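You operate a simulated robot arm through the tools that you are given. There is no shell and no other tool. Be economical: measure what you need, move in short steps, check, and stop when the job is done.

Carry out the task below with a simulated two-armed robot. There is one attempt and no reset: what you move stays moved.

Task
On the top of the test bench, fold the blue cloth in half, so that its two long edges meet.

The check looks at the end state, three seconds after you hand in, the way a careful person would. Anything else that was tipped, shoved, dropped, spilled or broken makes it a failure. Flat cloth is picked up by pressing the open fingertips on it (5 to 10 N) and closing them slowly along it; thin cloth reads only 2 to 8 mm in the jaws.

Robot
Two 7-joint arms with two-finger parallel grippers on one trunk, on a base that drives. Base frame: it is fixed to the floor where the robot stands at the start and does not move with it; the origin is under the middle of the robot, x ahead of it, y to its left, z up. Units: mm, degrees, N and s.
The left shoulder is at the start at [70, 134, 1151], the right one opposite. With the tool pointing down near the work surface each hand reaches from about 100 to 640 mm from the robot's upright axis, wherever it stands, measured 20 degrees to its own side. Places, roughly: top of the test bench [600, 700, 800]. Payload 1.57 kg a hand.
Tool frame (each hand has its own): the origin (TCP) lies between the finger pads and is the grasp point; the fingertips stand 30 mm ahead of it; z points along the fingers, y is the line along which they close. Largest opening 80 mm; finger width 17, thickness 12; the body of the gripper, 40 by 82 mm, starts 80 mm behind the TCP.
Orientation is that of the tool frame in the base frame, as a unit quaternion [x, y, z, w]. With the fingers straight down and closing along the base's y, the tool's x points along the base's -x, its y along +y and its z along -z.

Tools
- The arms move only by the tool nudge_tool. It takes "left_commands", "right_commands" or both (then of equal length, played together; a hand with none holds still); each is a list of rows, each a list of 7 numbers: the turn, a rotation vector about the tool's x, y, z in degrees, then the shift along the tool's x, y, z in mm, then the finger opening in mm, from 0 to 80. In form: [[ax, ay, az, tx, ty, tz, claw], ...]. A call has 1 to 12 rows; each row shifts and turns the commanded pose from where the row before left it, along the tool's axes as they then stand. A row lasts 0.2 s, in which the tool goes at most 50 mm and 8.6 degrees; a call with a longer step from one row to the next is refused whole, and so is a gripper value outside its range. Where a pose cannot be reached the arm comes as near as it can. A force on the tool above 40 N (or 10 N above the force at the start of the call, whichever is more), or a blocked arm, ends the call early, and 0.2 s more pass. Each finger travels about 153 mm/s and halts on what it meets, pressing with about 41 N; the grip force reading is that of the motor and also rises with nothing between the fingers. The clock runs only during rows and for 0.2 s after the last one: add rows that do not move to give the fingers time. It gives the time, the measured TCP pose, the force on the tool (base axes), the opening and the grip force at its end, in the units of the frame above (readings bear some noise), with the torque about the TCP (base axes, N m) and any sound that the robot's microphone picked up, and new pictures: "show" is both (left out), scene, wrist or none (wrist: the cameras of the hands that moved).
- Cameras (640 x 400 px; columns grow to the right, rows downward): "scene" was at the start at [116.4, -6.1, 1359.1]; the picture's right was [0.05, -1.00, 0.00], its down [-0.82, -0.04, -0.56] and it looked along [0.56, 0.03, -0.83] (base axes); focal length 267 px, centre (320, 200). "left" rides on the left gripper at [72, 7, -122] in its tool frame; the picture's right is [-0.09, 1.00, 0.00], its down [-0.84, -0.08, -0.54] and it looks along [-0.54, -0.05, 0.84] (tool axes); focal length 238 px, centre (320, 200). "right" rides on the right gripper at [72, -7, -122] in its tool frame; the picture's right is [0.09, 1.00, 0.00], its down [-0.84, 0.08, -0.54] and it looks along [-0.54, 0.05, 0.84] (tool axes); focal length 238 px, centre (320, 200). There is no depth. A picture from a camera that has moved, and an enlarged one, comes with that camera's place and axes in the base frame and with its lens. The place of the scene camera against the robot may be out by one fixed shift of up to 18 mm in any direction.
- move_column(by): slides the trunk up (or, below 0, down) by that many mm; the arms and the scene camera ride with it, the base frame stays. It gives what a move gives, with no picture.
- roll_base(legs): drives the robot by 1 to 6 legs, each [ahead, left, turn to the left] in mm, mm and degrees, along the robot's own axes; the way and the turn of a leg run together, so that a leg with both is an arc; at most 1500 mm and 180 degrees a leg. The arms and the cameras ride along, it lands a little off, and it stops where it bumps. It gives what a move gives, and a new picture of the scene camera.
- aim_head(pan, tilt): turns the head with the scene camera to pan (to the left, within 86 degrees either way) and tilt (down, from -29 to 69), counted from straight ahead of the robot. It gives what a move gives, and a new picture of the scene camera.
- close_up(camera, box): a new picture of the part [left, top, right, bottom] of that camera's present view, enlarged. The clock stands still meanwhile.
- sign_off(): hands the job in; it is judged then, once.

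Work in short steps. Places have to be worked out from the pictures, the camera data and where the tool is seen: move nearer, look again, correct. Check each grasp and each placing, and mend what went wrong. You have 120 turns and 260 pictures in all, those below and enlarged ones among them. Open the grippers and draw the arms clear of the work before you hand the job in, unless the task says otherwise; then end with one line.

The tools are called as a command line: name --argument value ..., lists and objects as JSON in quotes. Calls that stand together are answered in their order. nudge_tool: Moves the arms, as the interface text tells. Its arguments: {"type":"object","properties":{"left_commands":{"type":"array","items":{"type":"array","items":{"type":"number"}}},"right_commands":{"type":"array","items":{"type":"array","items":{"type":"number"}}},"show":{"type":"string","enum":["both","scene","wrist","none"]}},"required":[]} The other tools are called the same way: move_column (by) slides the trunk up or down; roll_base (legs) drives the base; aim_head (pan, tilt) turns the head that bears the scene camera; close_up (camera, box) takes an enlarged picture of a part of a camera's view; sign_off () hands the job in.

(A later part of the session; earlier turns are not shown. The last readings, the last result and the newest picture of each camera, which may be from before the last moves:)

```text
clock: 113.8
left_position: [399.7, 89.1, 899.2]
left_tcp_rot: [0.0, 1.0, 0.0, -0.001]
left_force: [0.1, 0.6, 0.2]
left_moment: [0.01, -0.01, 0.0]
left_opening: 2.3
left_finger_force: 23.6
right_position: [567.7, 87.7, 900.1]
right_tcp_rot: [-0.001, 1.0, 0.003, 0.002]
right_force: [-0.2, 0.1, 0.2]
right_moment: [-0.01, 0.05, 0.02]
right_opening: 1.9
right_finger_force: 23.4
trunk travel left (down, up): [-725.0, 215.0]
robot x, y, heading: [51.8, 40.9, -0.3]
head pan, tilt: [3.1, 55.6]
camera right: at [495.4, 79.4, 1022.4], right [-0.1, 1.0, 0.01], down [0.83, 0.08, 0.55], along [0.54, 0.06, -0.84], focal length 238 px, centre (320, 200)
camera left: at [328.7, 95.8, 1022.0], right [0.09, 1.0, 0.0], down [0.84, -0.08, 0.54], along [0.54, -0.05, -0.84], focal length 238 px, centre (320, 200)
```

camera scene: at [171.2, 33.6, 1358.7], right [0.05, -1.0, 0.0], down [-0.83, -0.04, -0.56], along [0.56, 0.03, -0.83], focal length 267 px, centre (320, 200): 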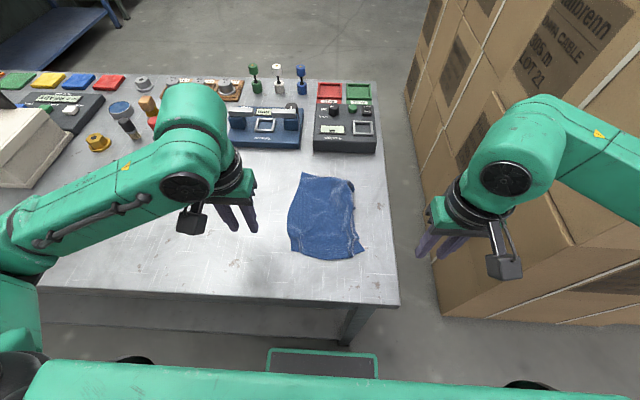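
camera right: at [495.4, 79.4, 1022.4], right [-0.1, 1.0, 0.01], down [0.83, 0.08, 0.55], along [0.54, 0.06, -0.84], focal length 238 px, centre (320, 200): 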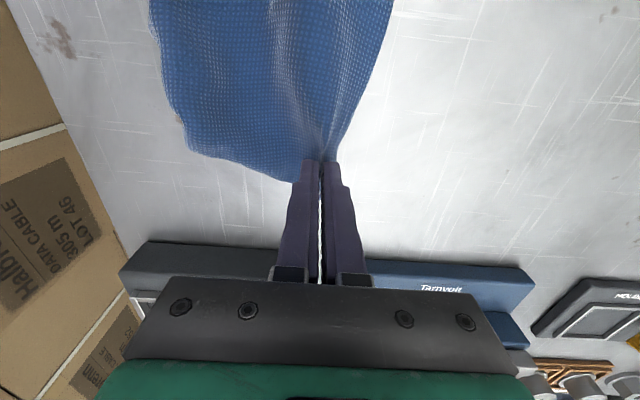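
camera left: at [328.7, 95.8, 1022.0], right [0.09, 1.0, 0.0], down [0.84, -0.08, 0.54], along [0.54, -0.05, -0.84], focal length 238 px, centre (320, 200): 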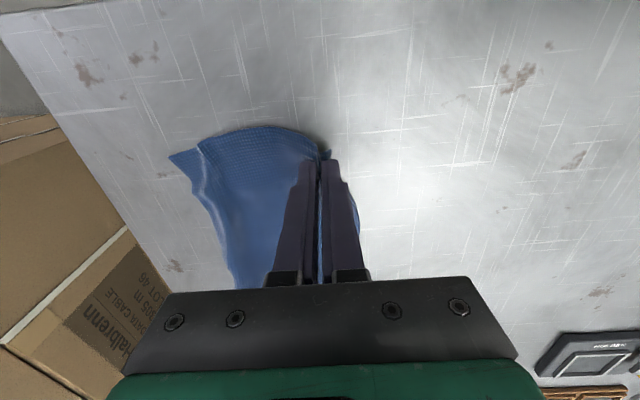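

Both hold. Lifting the whole cloth by its left edge, straight up.

nudge_tool --right_commands '[[0, 0, 0, 0, 0, -15, 0], [0, 0, 0, 0, 0, -15, 0], [0, 0, 0, 0, 0, -15, 0], [0, 0, 0, 0, 0, -15, 0], [0, 0, 0, 0, 0, -15, 0], [0, 0, 0, 0, 0, -15, 0], [0, 0, 0, 0, 0, -15, 0], [0, 0, 0, 0, 0, -15, 0], [0, 0, 0, 0, 0, -15, 0], [0, 0, 0, 0, 0, -15, 0], [0, 0, 0, 0, 0, -15, 0], [0, 0, 0, 0, 0, 0, 0]]' --left_commands '[[0, 0, 0, 0, 0, -15, 0], [0, 0, 0, 0, 0, -15, 0], [0, 0, 0, 0, 0, -15, 0], [0, 0, 0, 0, 0, -15, 0], [0, 0, 0, 0, 0, -15, 0], [0, 0, 0, 0, 0, -15, 0], [0, 0, 0, 0, 0, -15, 0], [0, 0, 0, 0, 0, -15, 0], [0, 0, 0, 0, 0, -15, 0], [0, 0, 0, 0, 0, -15, 0], [0, 0, 0, 0, 0, -15, 0], [0, 0, 0, 0, 0, 0, 0]]'

```text
clock: 116.4
left_position: [400.5, 89.5, 1065.0]
left_tcp_rot: [-0.001, 1.0, -0.001, 0.0]
left_force: [1.0, 0.6, 0.1]
left_moment: [0.0, 0.02, -0.02]
left_opening: 2.4
left_finger_force: 23.6
right_position: [566.3, 85.4, 1065.3]
right_tcp_rot: [-0.003, 1.0, 0.004, 0.002]
right_force: [-0.4, 0.0, -0.1]
right_moment: [0.0, -0.04, -0.02]
right_opening: 2.0
right_finger_force: 23.9
trunk travel left (down, up): [-725.0, 215.0]
robot x, y, heading: [46.7, 41.8, 0.1]
head pan, tilt: [3.1, 55.6]
camera scene: at [167.7, 33.4, 1359.1], right [0.05, -1.0, 0.0], down [-0.82, -0.04, -0.56], along [0.56, 0.03, -0.83], focal length 267 px, centre (320, 200)
camera right: at [494.7, 78.3, 1187.9], right [-0.1, 1.0, 0.01], down [0.83, 0.08, 0.55], along [0.54, 0.06, -0.84], focal length 238 px, centre (320, 200)
camera left: at [328.9, 96.0, 1187.5], right [0.09, 1.0, 0.0], down [0.84, -0.08, 0.54], along [0.54, -0.05, -0.84], focal length 238 px, centre (320, 200)
```

scene: 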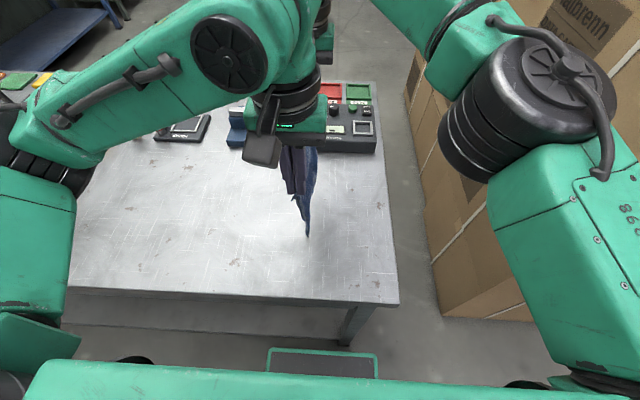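
right: 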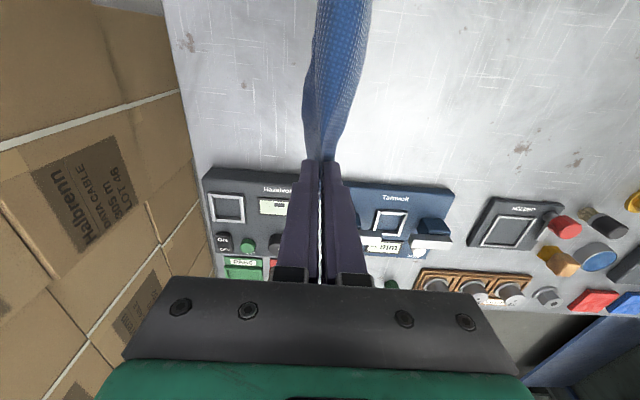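
left: 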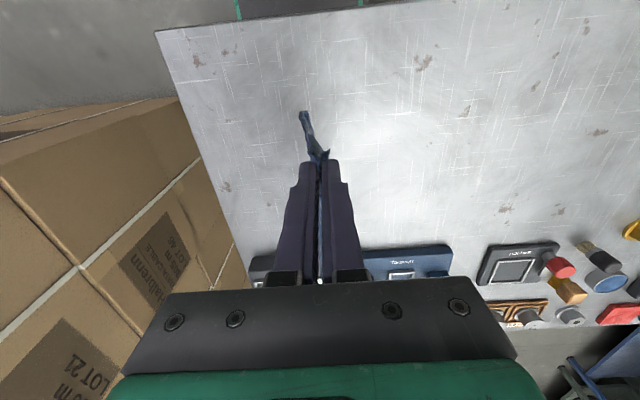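

The cloth hangs in one clean vertical sheet. I'll lower until its bottom edge meets the bench.

nudge_tool --right_commands '[[0, 0, 0, 0, 0, 12, 0], [0, 0, 0, 0, 0, 12, 0], [0, 0, 0, 0, 0, 12, 0], [0, 0, 0, 0, 0, 0, 0], [0, 0, 0, 0, 0, 0, 0]]' --left_commands '[[0, 0, 0, 0, 0, 12, 0], [0, 0, 0, 0, 0, 12, 0], [0, 0, 0, 0, 0, 12, 0], [0, 0, 0, 0, 0, 0, 0], [0, 0, 0, 0, 0, 0, 0]]'

```text
clock: 117.6
left_position: [399.6, 91.0, 1029.7]
left_tcp_rot: [0.0, 1.0, -0.001, 0.0]
left_force: [0.4, -0.3, 0.1]
left_moment: [0.01, 0.01, 0.01]
left_opening: 2.0
left_finger_force: 24.5
right_position: [565.6, 87.0, 1028.2]
right_tcp_rot: [-0.002, 1.0, 0.004, 0.003]
right_force: [0.2, 0.0, -0.4]
right_moment: [0.01, -0.01, 0.02]
right_opening: 1.9
right_finger_force: 24.0
trunk travel left (down, up): [-725.0, 215.0]
robot x, y, heading: [54.2, 37.3, 0.0]
head pan, tilt: [3.1, 55.6]
camera scene: at [167.4, 33.5, 1359.1], right [0.05, -1.0, 0.0], down [-0.82, -0.04, -0.56], along [0.56, 0.03, -0.83], focal length 267 px, centre (320, 200)
camera right: at [494.4, 78.5, 1151.3], right [-0.1, 1.0, 0.01], down [0.83, 0.08, 0.55], along [0.54, 0.06, -0.84], focal length 238 px, centre (320, 200)
camera left: at [328.4, 96.0, 1151.0], right [0.09, 1.0, 0.0], down [0.84, -0.08, 0.54], along [0.54, -0.05, -0.84], focal length 238 px, centre (320, 200)
```

scene: 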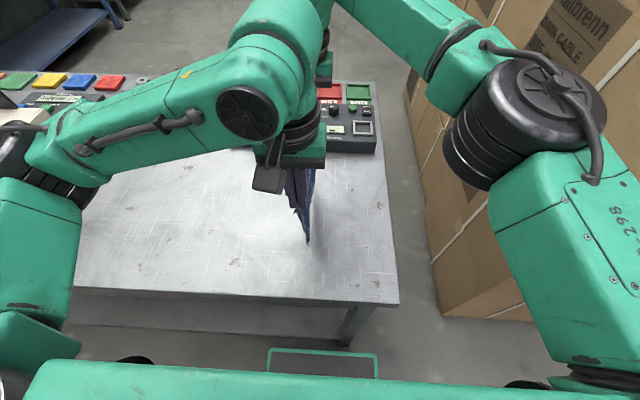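
right: 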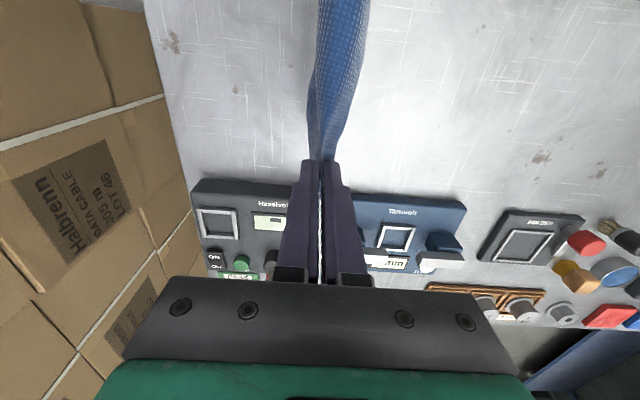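
left: 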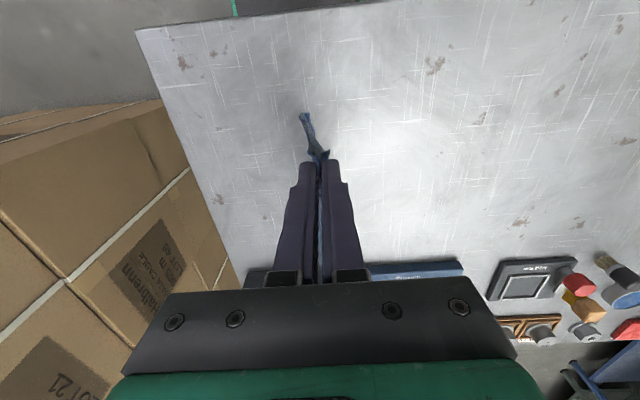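

Almost down. Now I lower while moving right, so the bottom edge stays left and the lower half lies down on the bench.

nudge_tool --right_commands '[[0, 0, 0, 0, 0, 10, 0], [0, 0, 0, 0, -3, 10, 0], [0, 0, 0, 0, -8, 9, 0], [0, 0, 0, 0, -11, 8, 0], [0, 0, 0, 0, -11, 7, 0], [0, 0, 0, 0, -11, 7, 0], [0, 0, 0, 0, -11, 7, 0], [0, 0, 0, 0, 0, 0, 0]]' --left_commands '[[0, 0, 0, 0, 0, 10, 0], [0, 0, 0, 0, -3, 10, 0], [0, 0, 0, 0, -8, 9, 0], [0, 0, 0, 0, -11, 8, 0], [0, 0, 0, 0, -11, 7, 0], [0, 0, 0, 0, -11, 7, 0], [0, 0, 0, 0, -11, 7, 0], [0, 0, 0, 0, 0, 0, 0]]'

```text
clock: 119.4
left_position: [400.5, 33.4, 972.0]
left_tcp_rot: [0.0, 1.0, -0.001, 0.0]
left_force: [-0.4, 0.3, 0.5]
left_moment: [-0.01, -0.04, -0.03]
left_opening: 2.1
left_finger_force: 23.6
right_position: [565.7, 33.5, 970.8]
right_tcp_rot: [-0.001, 1.0, 0.004, 0.003]
right_force: [0.0, 0.0, -0.9]
right_moment: [0.02, -0.02, 0.0]
right_opening: 1.8
right_finger_force: 23.8
trunk travel left (down, up): [-725.0, 215.0]
robot x, y, heading: [53.3, 38.5, 0.3]
head pan, tilt: [3.1, 55.6]
camera scene: at [167.3, 34.1, 1359.1], right [0.05, -1.0, 0.0], down [-0.82, -0.04, -0.56], along [0.56, 0.03, -0.83], focal length 267 px, centre (320, 200)
camera right: at [495.1, 24.4, 1093.5], right [-0.1, 1.0, 0.01], down [0.83, 0.08, 0.55], along [0.54, 0.06, -0.84], focal length 238 px, centre (320, 200)
camera left: at [328.4, 41.0, 1092.8], right [0.09, 1.0, 0.0], down [0.84, -0.08, 0.54], along [0.54, -0.05, -0.84], focal length 238 px, centre (320, 200)
```

scene: 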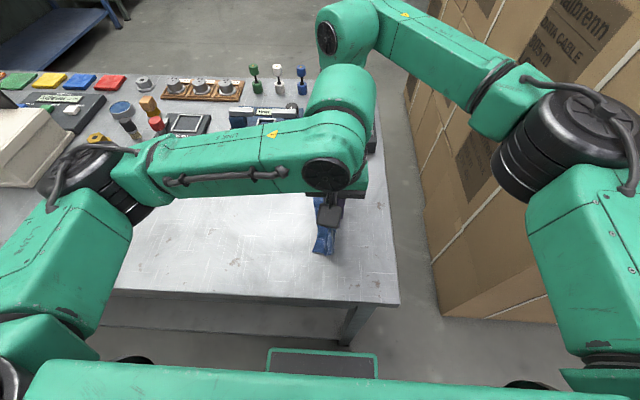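
right: 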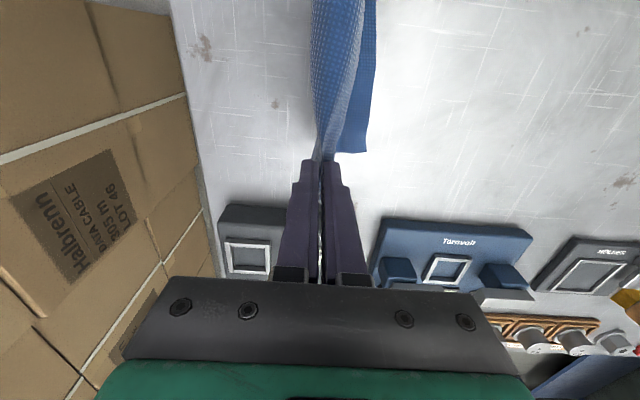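
left: 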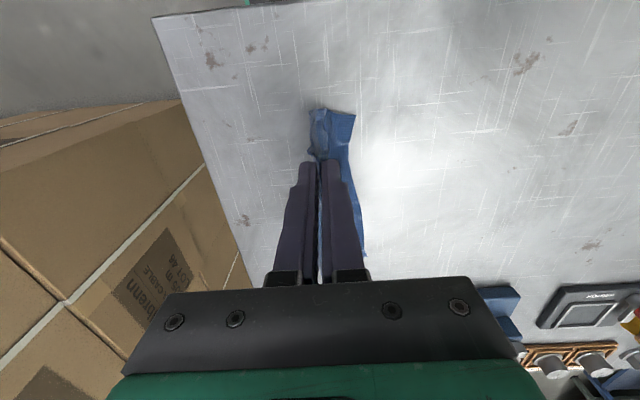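

The bottom edge lies straight on the bench (y≈86 far, 70 near). Continuing right and down so half the cloth is laid.

nudge_tool --right_commands '[[0, 0, 0, 0, -8, 8, 0], [0, 0, 0, 0, -8, 8, 0], [0, 0, 0, 0, -8, 8, 0], [0, 0, 0, 0, -8, 8, 0], [0, 0, 0, 0, 0, 4, 0], [0, 0, 0, 0, 0, 0, 0]]' --left_commands '[[0, 0, 0, 0, -11, 8, 0], [0, 0, 0, 0, -11, 8, 0], [0, 0, 0, 0, -11, 8, 0], [0, 0, 0, 0, -12, 8, 0], [0, 0, 0, 0, 0, 4, 0], [0, 0, 0, 0, 0, 0, 0]]' --show "wrist"

```text
clock: 120.8
left_position: [400.6, -11.0, 935.3]
left_tcp_rot: [0.0, 1.0, 0.0, 0.0]
left_force: [0.0, -0.7, 0.3]
left_moment: [0.01, -0.01, 0.03]
left_opening: 2.3
left_finger_force: 24.1
right_position: [567.1, 1.8, 934.3]
right_tcp_rot: [-0.002, 1.0, 0.003, 0.003]
right_force: [0.0, 0.5, -0.5]
right_moment: [0.01, -0.02, 0.03]
right_opening: 1.9
right_finger_force: 23.5
trunk travel left (down, up): [-725.0, 215.0]
robot x, y, heading: [52.4, 39.1, -0.1]
head pan, tilt: [3.1, 55.6]
camera right: at [495.6, -7.5, 1056.6], right [-0.1, 1.0, 0.01], down [0.83, 0.08, 0.55], along [0.54, 0.06, -0.84], focal length 238 px, centre (320, 200)
camera left: at [328.5, -4.2, 1056.7], right [0.09, 1.0, 0.0], down [0.84, -0.08, 0.54], along [0.54, -0.05, -0.84], focal length 238 px, centre (320, 200)
```

right: 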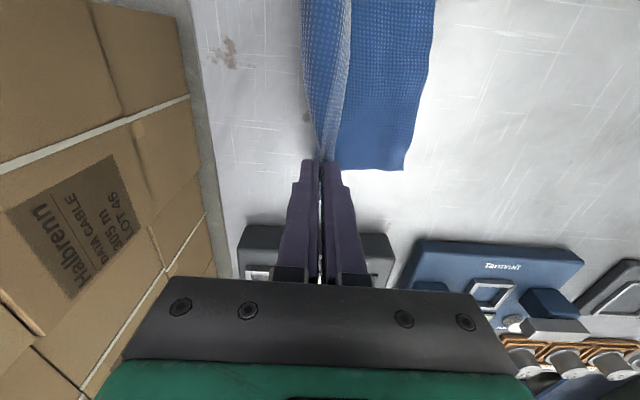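
left: 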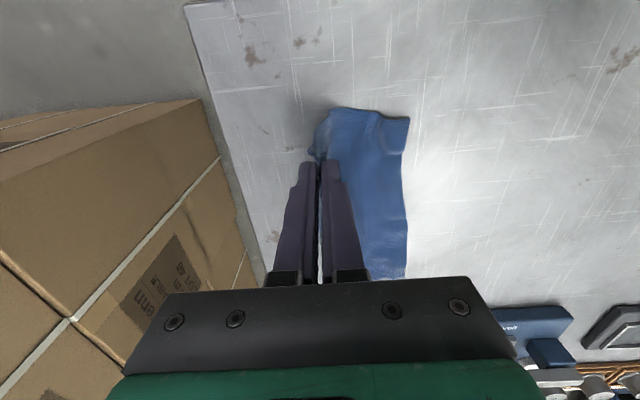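

Half is laid neatly; the lower edge runs from (586,84) to (386,67). Now I bring the held edge back left and down over it.

nudge_tool --right_commands '[[0, 0, 0, 0, 7.5, 1, 0], [0, 0, 0, 0, 7.5, 2, 0], [0, 0, 0, 0, 6.5, 4, 0], [0, 0, 0, 0, 6.5, 5, 0], [0, 0, 0, 0, 6, 6, 0], [0, 0, 0, 0, 6, 7, 0], [0, 0, 0, 0, 4, 7, 0], [0, 0, 0, 0, 4, 7, 0], [0, 0, 0, 0, 4, 4, 0], [0, 0, 0, 0, 0, 0, 0]]' --left_commands '[[0, 0, 0, 0, 7.5, 1, 0], [0, 0, 0, 0, 7.5, 2, 0], [0, 0, 0, 0, 6.5, 4, 0], [0, 0, 0, 0, 6.5, 5, 0], [0, 0, 0, 0, 6, 6, 0], [0, 0, 0, 0, 5, 7, 0], [0, 0, 0, 0, 4, 7, 0], [0, 0, 0, 0, 3, 7, 0], [0, 0, 0, 0, 2, 4, 0], [0, 0, 0, 0, 0, 0, 0]]' --show "wrist"

close_up --camera "right" --box '[220, 0, 480, 200]'

close_up --camera "left" --box '[220, 80, 460, 290]'

```text
clock: 123.0
left_position: [400.2, 36.2, 892.0]
left_tcp_rot: [0.0, 1.0, 0.001, 0.0]
left_force: [0.9, -0.3, -0.9]
left_moment: [0.04, 0.02, 0.01]
left_opening: 2.5
left_finger_force: 23.2
right_position: [566.5, 52.1, 892.1]
right_tcp_rot: [-0.002, 1.0, 0.004, 0.003]
right_force: [-0.1, 0.5, 0.9]
right_moment: [0.02, 0.04, -0.04]
right_opening: 1.9
right_finger_force: 23.3
trunk travel left (down, up): [-725.0, 215.0]
robot x, y, heading: [53.3, 39.8, 0.1]
head pan, tilt: [3.1, 55.6]
camera right: at [495.3, 44.0, 1014.2], right [-0.1, 1.0, 0.01], down [0.83, 0.08, 0.55], along [0.54, 0.06, -0.84], focal length 238 px, centre (320, 200)
camera left: at [327.8, 43.5, 1014.2], right [0.09, 1.0, 0.0], down [0.84, -0.08, 0.54], along [0.54, -0.05, -0.84], focal length 238 px, centre (320, 200)
```

right: 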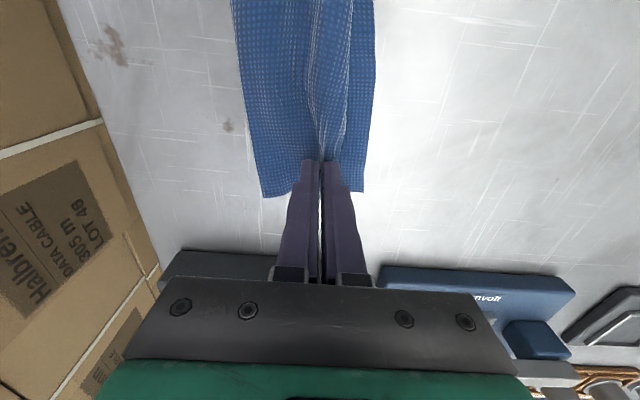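
left: 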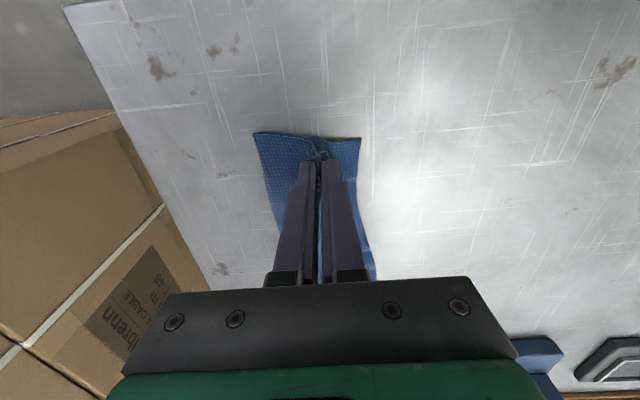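

```text
2.00 times, centred on (350, 100) of right
camera zoom: at [495.3, 44.0, 1014.2], right [-0.1, 1.0, 0.01], down [0.83, 0.08, 0.55], along [0.54, 0.06, -0.84], focal length 477 px, centre (260, 400)
```

zoom: 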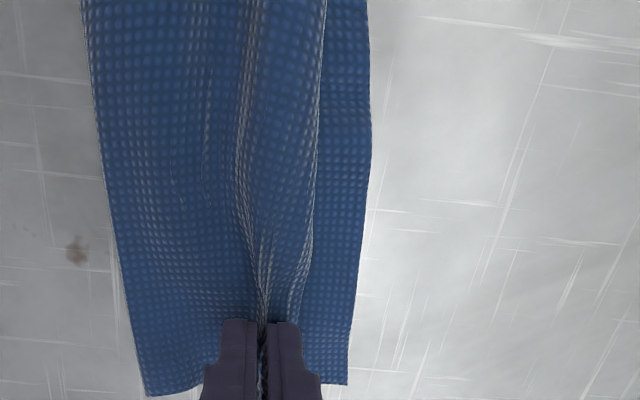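

```text
1.90 times, centred on (340, 185) of left
camera zoom: at [327.8, 43.5, 1014.2], right [0.09, 1.0, 0.0], down [0.84, -0.08, 0.54], along [0.54, -0.05, -0.84], focal length 454 px, centre (282, 229)
```

zoom: 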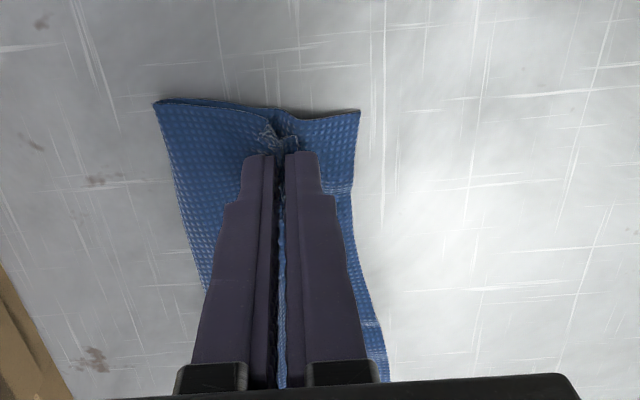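

A neat fold: fold line straight, top edge parallel to the lower edge and ~15 mm short, which the pinched ridge will fill when released. Lower a little, release and rise straight up.

nudge_tool --right_commands '[[0, 0, 0, 0, 0, 3, 0], [0, 0, 0, 0, 0, 2, 0], [0, 0, 0, 0, 0, 0, 6], [0, 0, 0, 0, 0, 0, 12], [0, 0, 0, 0, 0, 0, 18], [0, 0, 0, 0, 0, 0, 26], [0, 0, 0, 0, 0, 0, 26], [0, 0, 0, 0, 0, -10, 26], [0, 0, 0, 0, 0, -20, 26], [0, 0, 0, 0, 0, -20, 26], [0, 0, 0, 0, 0, 0, 26]]' --left_commands '[[0, 0, 0, 0, 0, 3, 0], [0, 0, 0, 0, 0, 2, 0], [0, 0, 0, 0, 0, 0, 6], [0, 0, 0, 0, 0, 0, 12], [0, 0, 0, 0, 0, 0, 18], [0, 0, 0, 0, 0, 0, 26], [0, 0, 0, 0, 0, 0, 26], [0, 0, 0, 0, 0, -10, 26], [0, 0, 0, 0, 0, -20, 26], [0, 0, 0, 0, 0, -20, 26], [0, 0, 0, 0, 0, 0, 26]]' --show "wrist"

close_up --camera "right" --box '[220, 0, 480, 200]'

close_up --camera "left" --box '[220, 80, 460, 290]'

```text
clock: 125.4
left_position: [401.9, 37.0, 937.6]
left_tcp_rot: [0.0, 1.0, 0.0, 0.0]
left_force: [0.6, 0.4, 0.0]
left_moment: [0.0, -0.02, -0.03]
left_opening: 26.0
left_finger_force: 0.0
right_position: [566.1, 52.6, 937.3]
right_tcp_rot: [-0.002, 1.0, 0.003, 0.002]
right_force: [-0.4, 0.8, 0.1]
right_moment: [0.0, 0.01, 0.04]
right_opening: 25.8
right_finger_force: 0.0
trunk travel left (down, up): [-725.0, 215.0]
robot x, y, heading: [49.9, 38.9, 0.3]
head pan, tilt: [3.1, 55.6]
camera right: at [495.1, 43.8, 1059.6], right [-0.1, 1.0, 0.01], down [0.83, 0.08, 0.55], along [0.54, 0.06, -0.84], focal length 238 px, centre (320, 200)
camera left: at [328.2, 43.7, 1059.2], right [0.09, 1.0, 0.0], down [0.84, -0.08, 0.54], along [0.54, -0.05, -0.84], focal length 238 px, centre (320, 200)
```

right: 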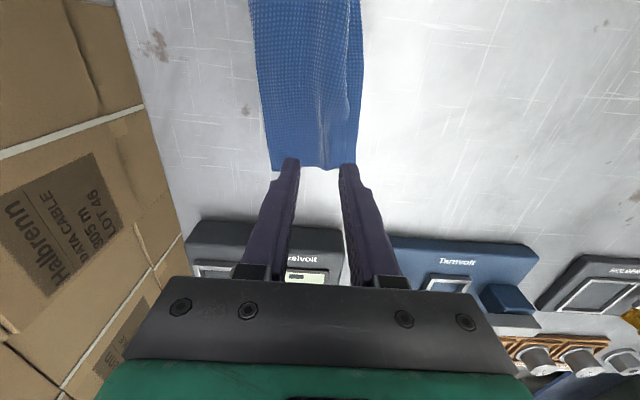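
left: 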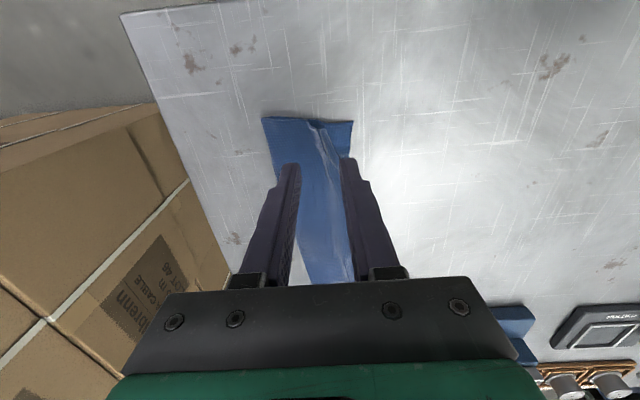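

```text
2.00 times, centred on (350, 100) of right
camera zoom: at [495.1, 43.8, 1059.6], right [-0.1, 1.0, 0.01], down [0.83, 0.08, 0.55], along [0.54, 0.06, -0.84], focal length 477 px, centre (260, 400)
```

zoom: 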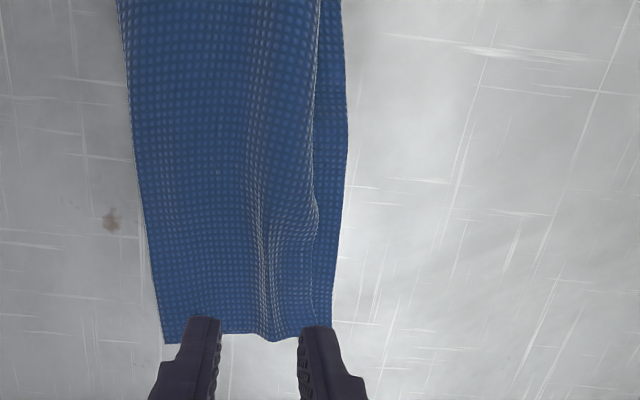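

```text
1.90 times, centred on (340, 185) of left
camera zoom: at [328.2, 43.7, 1059.2], right [0.09, 1.0, 0.0], down [0.84, -0.08, 0.54], along [0.54, -0.05, -0.84], focal length 454 px, centre (282, 229)
```

zoom: 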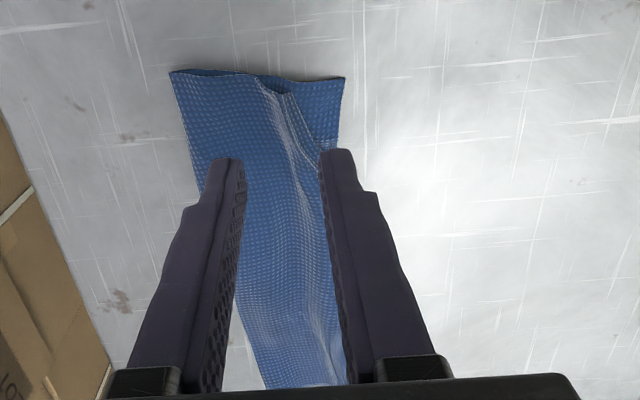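

Excellent fold. Drawing both hands aside for a clear look at the edges.

nudge_tool --left_commands '[[0, 0, 0, 0, 15, -15, 26], [0, 0, 0, 0, 35, -10, 26], [0, 0, 0, 0, 40, 0, 26], [0, 0, 0, 0, 45, 0, 26], [0, 0, 0, 0, 45, 0, 26], [0, 0, 0, 0, 0, 0, 26]]' --right_commands '[[0, 0, 0, 0, -10, -15, 26], [0, 0, 0, 0, -35, -10, 26], [0, 0, 0, 0, -40, 0, 26], [0, 0, 0, 0, -45, 0, 26], [0, 0, 0, 0, -30, 0, 26], [0, 0, 0, 0, 0, 0, 26]]'

close_up --camera "scene" --box '[260, 150, 390, 280]'

close_up --camera "left" --box '[0, 40, 240, 280]'

```text
clock: 126.8
left_position: [400.7, 217.7, 961.8]
left_tcp_rot: [0.0, 1.0, 0.0, -0.001]
left_force: [0.1, -0.8, 0.1]
left_moment: [0.03, 0.03, 0.0]
left_opening: 26.0
left_finger_force: 0.1
right_position: [566.2, -107.0, 959.9]
right_tcp_rot: [-0.003, 1.0, 0.004, 0.001]
right_force: [-0.1, -0.8, 0.2]
right_moment: [-0.05, 0.02, 0.01]
right_opening: 25.9
right_finger_force: 0.0
trunk travel left (down, up): [-725.0, 215.0]
robot x, y, heading: [51.5, 42.4, 0.0]
head pan, tilt: [3.1, 55.6]
camera scene: at [168.1, 33.2, 1359.1], right [0.05, -1.0, 0.0], down [-0.82, -0.04, -0.56], along [0.56, 0.03, -0.83], focal length 267 px, centre (320, 200)
camera right: at [496.1, -116.7, 1083.1], right [-0.1, 1.0, 0.01], down [0.83, 0.08, 0.55], along [0.54, 0.06, -0.84], focal length 238 px, centre (320, 200)
camera left: at [328.1, 224.1, 1084.3], right [0.09, 1.0, 0.0], down [0.84, -0.08, 0.54], along [0.54, -0.05, -0.84], focal length 238 px, centre (320, 200)
```

scene: 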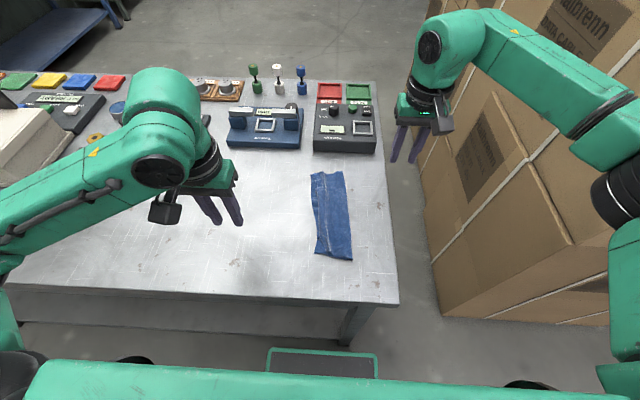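
right: 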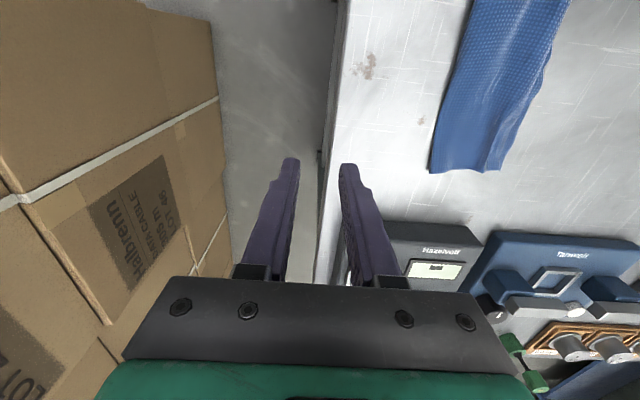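
left: 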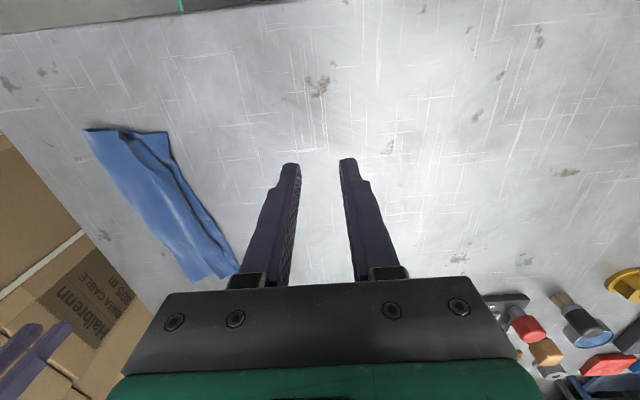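

```text
3.08 times, centred on (325, 215) of scene
camera zoom: at [168.1, 33.2, 1359.1], right [0.05, -1.0, 0.0], down [-0.82, -0.04, -0.56], along [0.56, 0.03, -0.83], focal length 820 px, centre (305, 154)
```

zoom: 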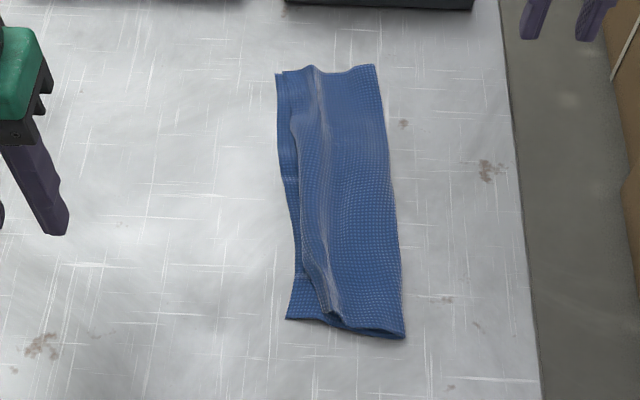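

```text
1.67 times, centred on (120, 160) of left
camera zoom: at [328.1, 224.1, 1084.3], right [0.09, 1.0, 0.0], down [0.84, -0.08, 0.54], along [0.54, -0.05, -0.84], focal length 397 px, centre (653, 267)
```

zoom: 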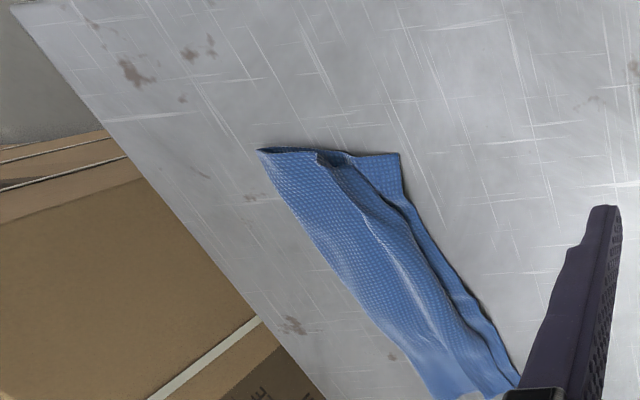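

Nearly done: the top edge lies slightly short of the lower edge, with a soft ridge still holding the slack. Let me get a closer view of the near end with the left camera.

nudge_tool --left_commands '[[0, 0, 0, 0, -40, 0, 26], [0, 0, 0, 0, -40, 0, 26], [0, 0, 0, 0, -20, 5, 26], [0, 0, 0, 0, 0, 0, 26]]' --show "none"

close_up --camera "left" --box '[180, 90, 300, 190]'

close_up --camera "left" --box '[180, 100, 340, 290]'

```text
clock: 127.8
left_position: [400.6, 117.7, 958.4]
left_tcp_rot: [0.0, 1.0, 0.0, 0.001]
left_force: [0.4, -0.1, 0.1]
left_moment: [0.0, 0.01, -0.03]
left_opening: 25.9
left_finger_force: 0.0
right_position: [567.4, -108.0, 960.6]
right_tcp_rot: [-0.002, 1.0, 0.003, 0.002]
right_force: [-0.6, -0.8, -0.7]
right_moment: [0.03, 0.01, -0.02]
right_opening: 26.0
right_finger_force: 0.0
trunk travel left (down, up): [-725.0, 215.0]
robot x, y, heading: [49.8, 39.8, -0.0]
head pan, tilt: [3.1, 55.6]
```

```text
4.00 times, centred on (240, 140) of left
camera zoom: at [328.2, 124.7, 1079.0], right [0.09, 1.0, 0.0], down [0.84, -0.08, 0.54], along [0.54, -0.05, -0.84], focal length 953 px, centre (640, 440)
```

zoom: 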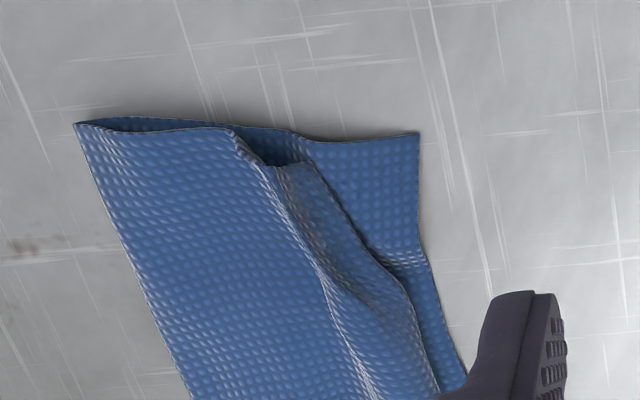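

```text
2.11 times, centred on (260, 195) of left
camera zoom: at [328.2, 124.7, 1079.0], right [0.09, 1.0, 0.0], down [0.84, -0.08, 0.54], along [0.54, -0.05, -0.84], focal length 502 px, centre (446, 210)
```

zoom: 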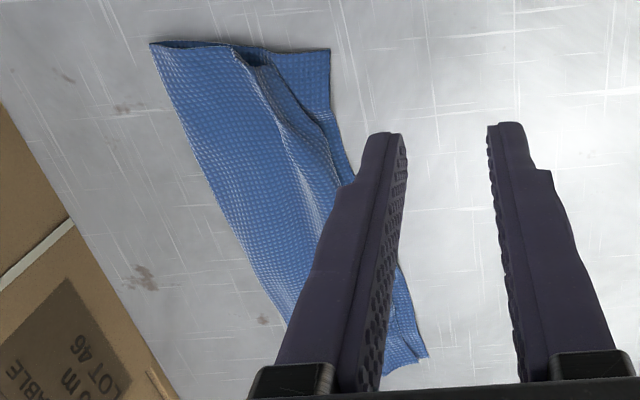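

At the near end the top corner is ~26 mm short, with the slack standing in the little ridge at y≈35. I'll "ungather" it: straddle the ridge, press lightly, and open the fingers while shifting left, so the left finger draws the edge outward.

nudge_tool --left_commands '[[0, 0, 0, 0, -30, 0, 18], [0, 0, 0, 1, -30, 5, 18], [0, 0, 0, 1, -21, 10, 18], [0, 0, 0, 0, 0, 15, 18], [0, 0, 0, 0, 0, 15, 18], [0, 0, 0, 0, 0, 15, 18], [0, 0, 0, 0, 0, 9, 18], [0, 0, 0, 0, 0, 0, 18]]' --show "none"

close_up --camera "left" --box '[230, 80, 410, 220]'

```text
clock: 129.6
left_position: [398.6, 37.1, 888.1]
left_tcp_rot: [0.0, 1.0, 0.0, 0.0]
left_force: [0.7, -0.2, -0.8]
left_moment: [0.02, 0.01, 0.02]
left_opening: 17.9
left_finger_force: 0.0
right_position: [566.2, -108.4, 960.2]
right_tcp_rot: [-0.002, 1.0, 0.004, 0.003]
right_force: [0.4, -0.3, -0.8]
right_moment: [-0.02, -0.02, 0.0]
right_opening: 26.0
right_finger_force: 0.1
trunk travel left (down, up): [-725.0, 215.0]
robot x, y, heading: [51.7, 40.8, 0.1]
head pan, tilt: [3.1, 55.6]
```

```text
2.86 times, centred on (320, 150) of left
camera zoom: at [326.4, 43.1, 1010.0], right [0.09, 1.0, 0.0], down [0.84, -0.08, 0.54], along [0.54, -0.05, -0.84], focal length 681 px, centre (320, 343)
```

zoom: 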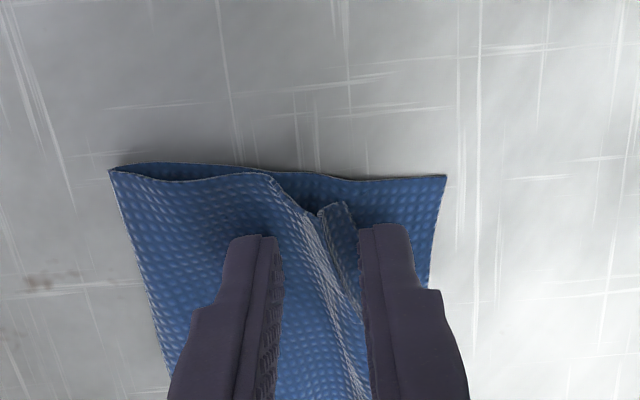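

The left finger is just beyond the top edge; I need it on the narrow flap. Shift 9 mm right, then press.

nudge_tool --left_commands '[[0, 0, 0, 0, -9, 0, 18], [0, 0, 0, 0, 0, 2, 18], [0, 0, 0, 0, 0, 1.5, 18], [0, 0, 0, 0, 0, 1, 18], [0, 0, 0, 0, 0, 0, 18]]' --show "none"

close_up --camera "left" --box '[230, 80, 410, 220]'

```text
clock: 130.8
left_position: [398.3, 27.1, 883.8]
left_tcp_rot: [0.0, 1.0, 0.0, 0.0]
left_force: [-0.2, -0.1, 0.5]
left_moment: [0.0, -0.01, 0.0]
left_opening: 17.9
left_finger_force: 0.0
right_position: [566.3, -107.6, 961.6]
right_tcp_rot: [-0.002, 1.0, 0.003, 0.002]
right_force: [0.7, -0.1, 0.6]
right_moment: [-0.04, -0.01, -0.01]
right_opening: 26.2
right_finger_force: 0.1
trunk travel left (down, up): [-725.0, 215.0]
robot x, y, heading: [51.9, 40.7, -0.1]
head pan, tilt: [3.1, 55.6]
```

```text
2.86 times, centred on (320, 150) of left
camera zoom: at [326.3, 33.7, 1005.8], right [0.09, 1.0, 0.0], down [0.84, -0.08, 0.54], along [0.54, -0.05, -0.84], focal length 681 px, centre (320, 343)
```

zoom: 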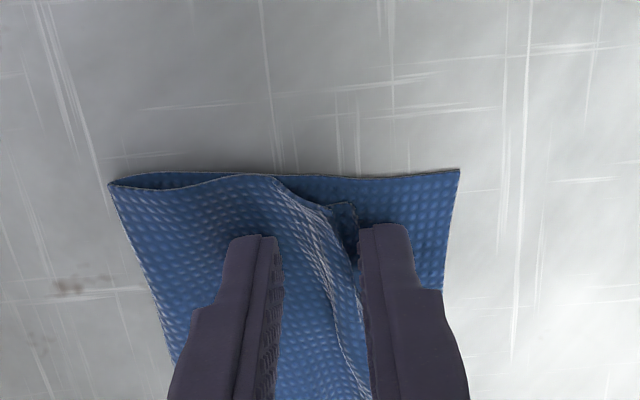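

The finger pushed the ridge sideways. I'll lift, move 11 mm right so the left finger comes down on top of the flap, and descend again.

nudge_tool --left_commands '[[0, 0, 0, 0, 0, -20, 18], [0, 0, 0, 0, -11, 0, 18], [0, 0, 0, 0, 0, 12, 18], [0, 0, 0, 0, 0, 6, 18], [0, 0, 0, 0, 0, 2, 18], [0, 0, 0, 0, 0, 0, 18]]' --show "none"

close_up --camera "left" --box '[230, 80, 410, 220]'

```text
clock: 132.2
left_position: [397.6, 17.6, 883.3]
left_tcp_rot: [0.0, 1.0, 0.0, 0.001]
left_force: [0.6, -0.3, 0.8]
left_moment: [0.01, -0.02, -0.02]
left_opening: 18.3
left_finger_force: 0.2
right_position: [566.7, -108.2, 961.4]
right_tcp_rot: [-0.002, 1.0, 0.004, 0.002]
right_force: [0.1, -0.3, 0.1]
right_moment: [0.05, -0.03, -0.02]
right_opening: 26.0
right_finger_force: 0.1
trunk travel left (down, up): [-725.0, 215.0]
robot x, y, heading: [51.3, 41.0, -0.2]
head pan, tilt: [3.1, 55.6]
```

```text
2.86 times, centred on (320, 150) of left
camera zoom: at [326.0, 22.8, 1005.4], right [0.09, 1.0, 0.0], down [0.84, -0.08, 0.54], along [0.54, -0.05, -0.84], focal length 681 px, centre (320, 343)
```

zoom: 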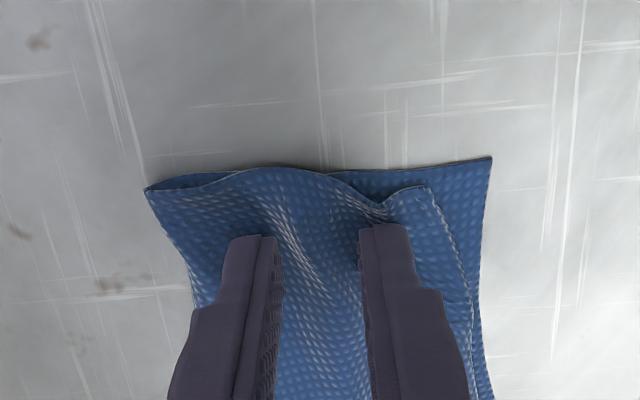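

That helped: the flap is now flat under the left finger, and the edge is only ~13 mm short. Now press slightly and open while shifting left, to draw out the remaining slack.

nudge_tool --left_commands '[[0, 0, 0, 0, 0, 0.8, 18], [0, 0, 0, 0, 1.5, 0, 21], [0, 0, 0, 0, 1.5, 0, 24], [0, 0, 0, 0, 1.5, 0, 27], [0, 0, 0, 0, 1.5, 0, 30], [0, 0, 0, 0, 1.5, 0, 33], [0, 0, 0, 0, 1.5, 0, 36], [0, 0, 0, 0, 1.5, 0, 39], [0, 0, 0, 0, 1.5, 0, 42], [0, 0, 0, 0, 0, 0, 42]]' --show "none"

close_up --camera "left" --box '[230, 80, 410, 220]'

```text
clock: 134.4
left_position: [397.6, 28.0, 883.3]
left_tcp_rot: [0.0, 1.0, 0.0, 0.0]
left_force: [1.0, -1.0, 3.2]
left_moment: [0.02, -0.03, -0.02]
left_opening: 39.4
left_finger_force: 0.0
right_position: [567.0, -107.4, 961.2]
right_tcp_rot: [-0.002, 1.0, 0.004, 0.003]
right_force: [-0.3, -0.6, 0.0]
right_moment: [0.01, -0.01, 0.0]
right_opening: 26.1
right_finger_force: 0.1
trunk travel left (down, up): [-725.0, 215.0]
robot x, y, heading: [49.5, 41.9, -0.1]
head pan, tilt: [3.1, 55.6]
```

```text
2.86 times, centred on (320, 150) of left
camera zoom: at [325.8, 34.4, 1005.1], right [0.09, 1.0, 0.0], down [0.84, -0.08, 0.54], along [0.54, -0.05, -0.84], focal length 681 px, centre (320, 343)
```

zoom: 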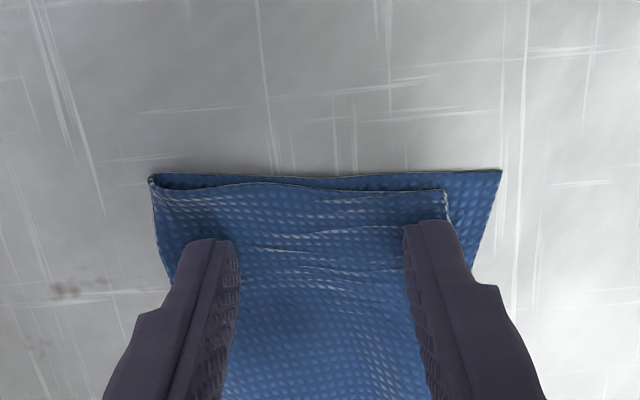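

The ridge is flattened; the near top corner is now ~13 mm short. Raising and moving aside to judge the whole edge.

nudge_tool --left_commands '[[0, 0, 0, 0, 0, -20, 42], [0, 0, 0, 0, 0, -30, 30], [0, 0, 0, 0, 20, -30, 26], [0, 0, 0, 0, 40, 0, 26], [0, 0, 0, 0, 0, 0, 26]]' --show "none"

close_up --camera "left" --box '[180, 80, 360, 290]'

close_up --camera "scene" --box '[280, 150, 380, 270]'

```text
clock: 135.6
left_position: [398.5, 88.7, 963.5]
left_tcp_rot: [0.0, 1.0, 0.001, -0.001]
left_force: [-0.3, 0.6, 0.2]
left_moment: [0.0, -0.01, 0.02]
left_opening: 25.9
left_finger_force: 0.1
right_position: [567.9, -107.2, 961.0]
right_tcp_rot: [-0.002, 1.0, 0.005, 0.002]
right_force: [-0.1, -0.4, -0.9]
right_moment: [0.0, -0.03, 0.01]
right_opening: 26.0
right_finger_force: 0.0
trunk travel left (down, up): [-725.0, 215.0]
robot x, y, heading: [52.4, 39.4, 0.1]
head pan, tilt: [3.1, 55.6]
```

```text
1.90 times, centred on (270, 185) of left
camera zoom: at [326.0, 94.2, 1085.4], right [0.09, 1.0, 0.0], down [0.84, -0.08, 0.54], along [0.54, -0.05, -0.84], focal length 454 px, centre (415, 229)
```

zoom: 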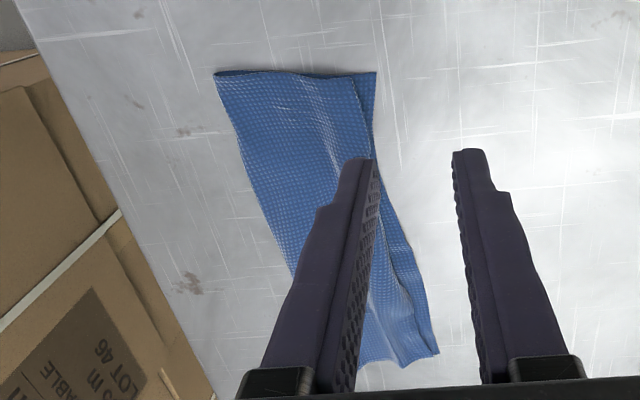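

```text
3.33 times, centred on (330, 210) of scene
camera zoom: at [167.6, 32.0, 1359.1], right [0.05, -1.0, 0.0], down [-0.82, -0.04, -0.56], along [0.56, 0.03, -0.83], focal length 888 px, centre (287, 167)
```

zoom: 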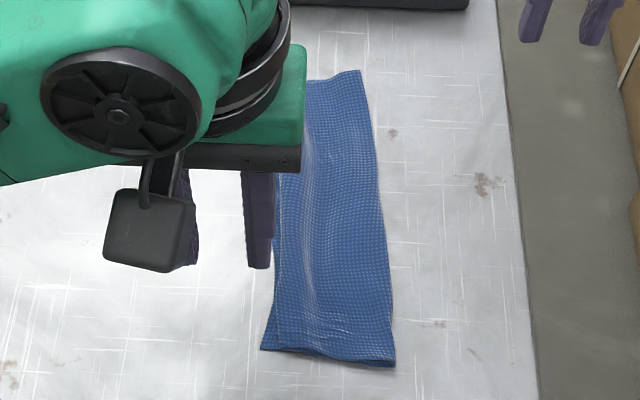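

Looks very good now. I'll do the same ungather at the far end with the right hand; first hover over the far ridge and look. Left hand moves clear.

nudge_tool --right_commands '[[0, 0, 0, 0, 35, 0, 18], [0, 0, 0, 0, 40, 0, 18], [0, 0, 0, 0, 40, 8, 18], [0, 0, 0, 0, 37, 15, 18], [0, 0, 0, 0, 0, 20, 18], [0, 0, 0, 0, 0, 10, 18], [0, 0, 0, 0, 0, 0, 18]]' --left_commands '[[0, 0, 0, 0, 40, 0, 26], [0, 0, 0, 0, 40, 0, 26], [0, 0, 0, 0, 40, 0, 26], [0, 0, 0, 0, 40, 0, 26], [0, 0, 0, 0, 0, 0, 26], [0, 0, 0, 0, 0, 0, 26], [0, 0, 0, 0, 0, 0, 26]]' --show "none"

close_up --camera "right" --box '[220, 0, 420, 200]'

```text
clock: 137.2
left_position: [399.0, 248.7, 962.9]
left_tcp_rot: [-0.001, 1.0, -0.001, 0.0]
left_force: [0.5, 0.3, 0.4]
left_moment: [0.02, 0.01, 0.04]
left_opening: 25.9
left_finger_force: 0.1
right_position: [565.8, 45.1, 908.6]
right_tcp_rot: [-0.003, 1.0, 0.003, 0.003]
right_force: [0.0, 0.2, 0.3]
right_moment: [0.02, -0.02, -0.02]
right_opening: 18.1
right_finger_force: 0.0
trunk travel left (down, up): [-725.0, 215.0]
robot x, y, heading: [52.5, 43.3, 0.1]
head pan, tilt: [3.1, 55.6]
```

```text
2.00 times, centred on (320, 100) of right
camera zoom: at [495.2, 36.7, 1031.2], right [-0.1, 1.0, 0.01], down [0.83, 0.08, 0.55], along [0.54, 0.06, -0.84], focal length 477 px, centre (320, 400)
```

zoom: 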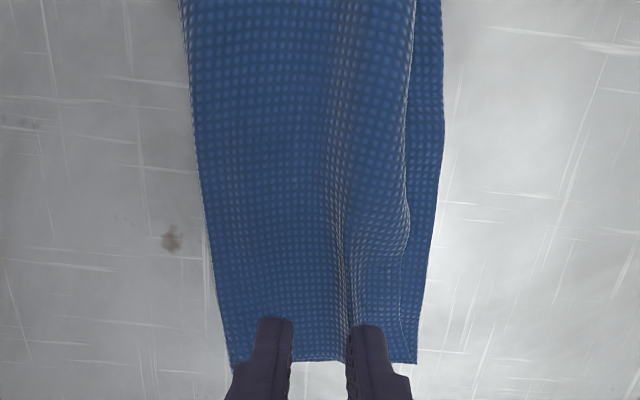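

The flap (between crest y≈57 and edge y≈78) is wide enough. Placing the left finger on it and descending to light contact.

nudge_tool --right_commands '[[0, 0, 0, 0, 8, 0, 18], [0, 0, 0, 0, 0, 12, 18], [0, 0, 0, 0, 0, 10, 18], [0, 0, 0, 0, 0, 3, 18], [0, 0, 0, 0, 0, 0, 18]]' --show "none"

close_up --camera "right" --box '[220, 60, 420, 220]'

```text
clock: 138.4
left_position: [399.0, 248.3, 964.9]
left_tcp_rot: [0.0, 1.0, 0.0, -0.001]
left_force: [-0.4, 0.6, -0.9]
left_moment: [-0.03, 0.01, -0.02]
left_opening: 26.0
left_finger_force: 0.1
right_position: [566.0, 53.9, 884.2]
right_tcp_rot: [-0.002, 1.0, 0.004, 0.002]
right_force: [0.6, 0.0, 0.1]
right_moment: [0.01, -0.01, 0.03]
right_opening: 18.0
right_finger_force: 0.0
trunk travel left (down, up): [-725.0, 215.0]
robot x, y, heading: [53.4, 39.4, 0.2]
head pan, tilt: [3.1, 55.6]
```

```text
2.50 times, centred on (320, 140) of right
camera zoom: at [495.2, 44.3, 1006.2], right [-0.1, 1.0, 0.01], down [0.83, 0.08, 0.55], along [0.54, 0.06, -0.84], focal length 596 px, centre (320, 350)
```

zoom: 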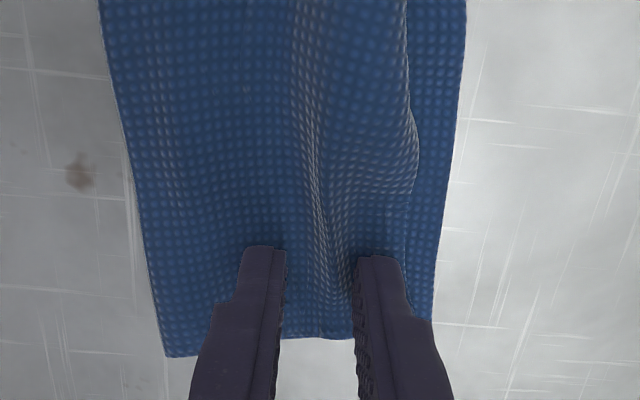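

Perfect placement. Press lightly and open with a slight left shift.

nudge_tool --right_commands '[[0, 0, 0, 0, 0, 1, 18], [0, 0, 0, 0, 0, 0.8, 18], [0, 0, 0, 0, 1.5, 0, 21], [0, 0, 0, 0, 1.5, 0, 24], [0, 0, 0, 0, 1.5, 0, 27], [0, 0, 0, 0, 1.5, 0, 30], [0, 0, 0, 0, 1.5, 0, 33], [0, 0, 0, 0, 0, 0, 33]]' --show "none"

close_up --camera "right" --box '[220, 60, 420, 220]'

```text
clock: 140.2
left_position: [398.5, 248.2, 963.5]
left_tcp_rot: [-0.001, 1.0, 0.0, 0.001]
left_force: [-0.2, 0.4, -0.3]
left_moment: [0.0, -0.03, -0.01]
left_opening: 26.1
left_finger_force: 0.1
right_position: [565.7, 61.2, 882.4]
right_tcp_rot: [-0.001, 1.0, 0.004, 0.003]
right_force: [-0.6, 0.2, 3.6]
right_moment: [-0.02, 0.02, 0.03]
right_opening: 31.1
right_finger_force: 0.0
trunk travel left (down, up): [-725.0, 215.0]
robot x, y, heading: [47.7, 38.4, 0.2]
head pan, tilt: [3.1, 55.6]
```

```text
2.50 times, centred on (320, 140) of right
camera zoom: at [494.9, 51.7, 1005.0], right [-0.1, 1.0, 0.01], down [0.83, 0.08, 0.55], along [0.54, 0.06, -0.84], focal length 596 px, centre (320, 350)
```

zoom: 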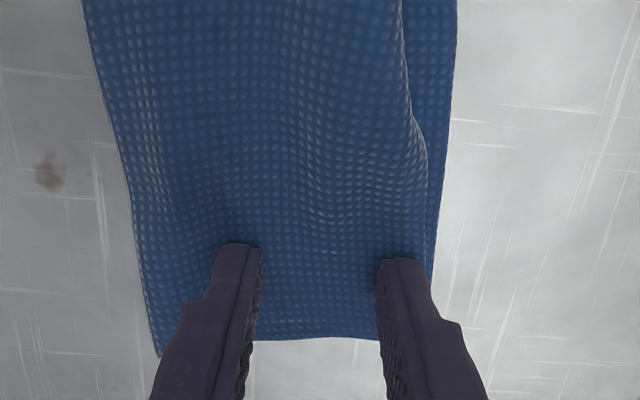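

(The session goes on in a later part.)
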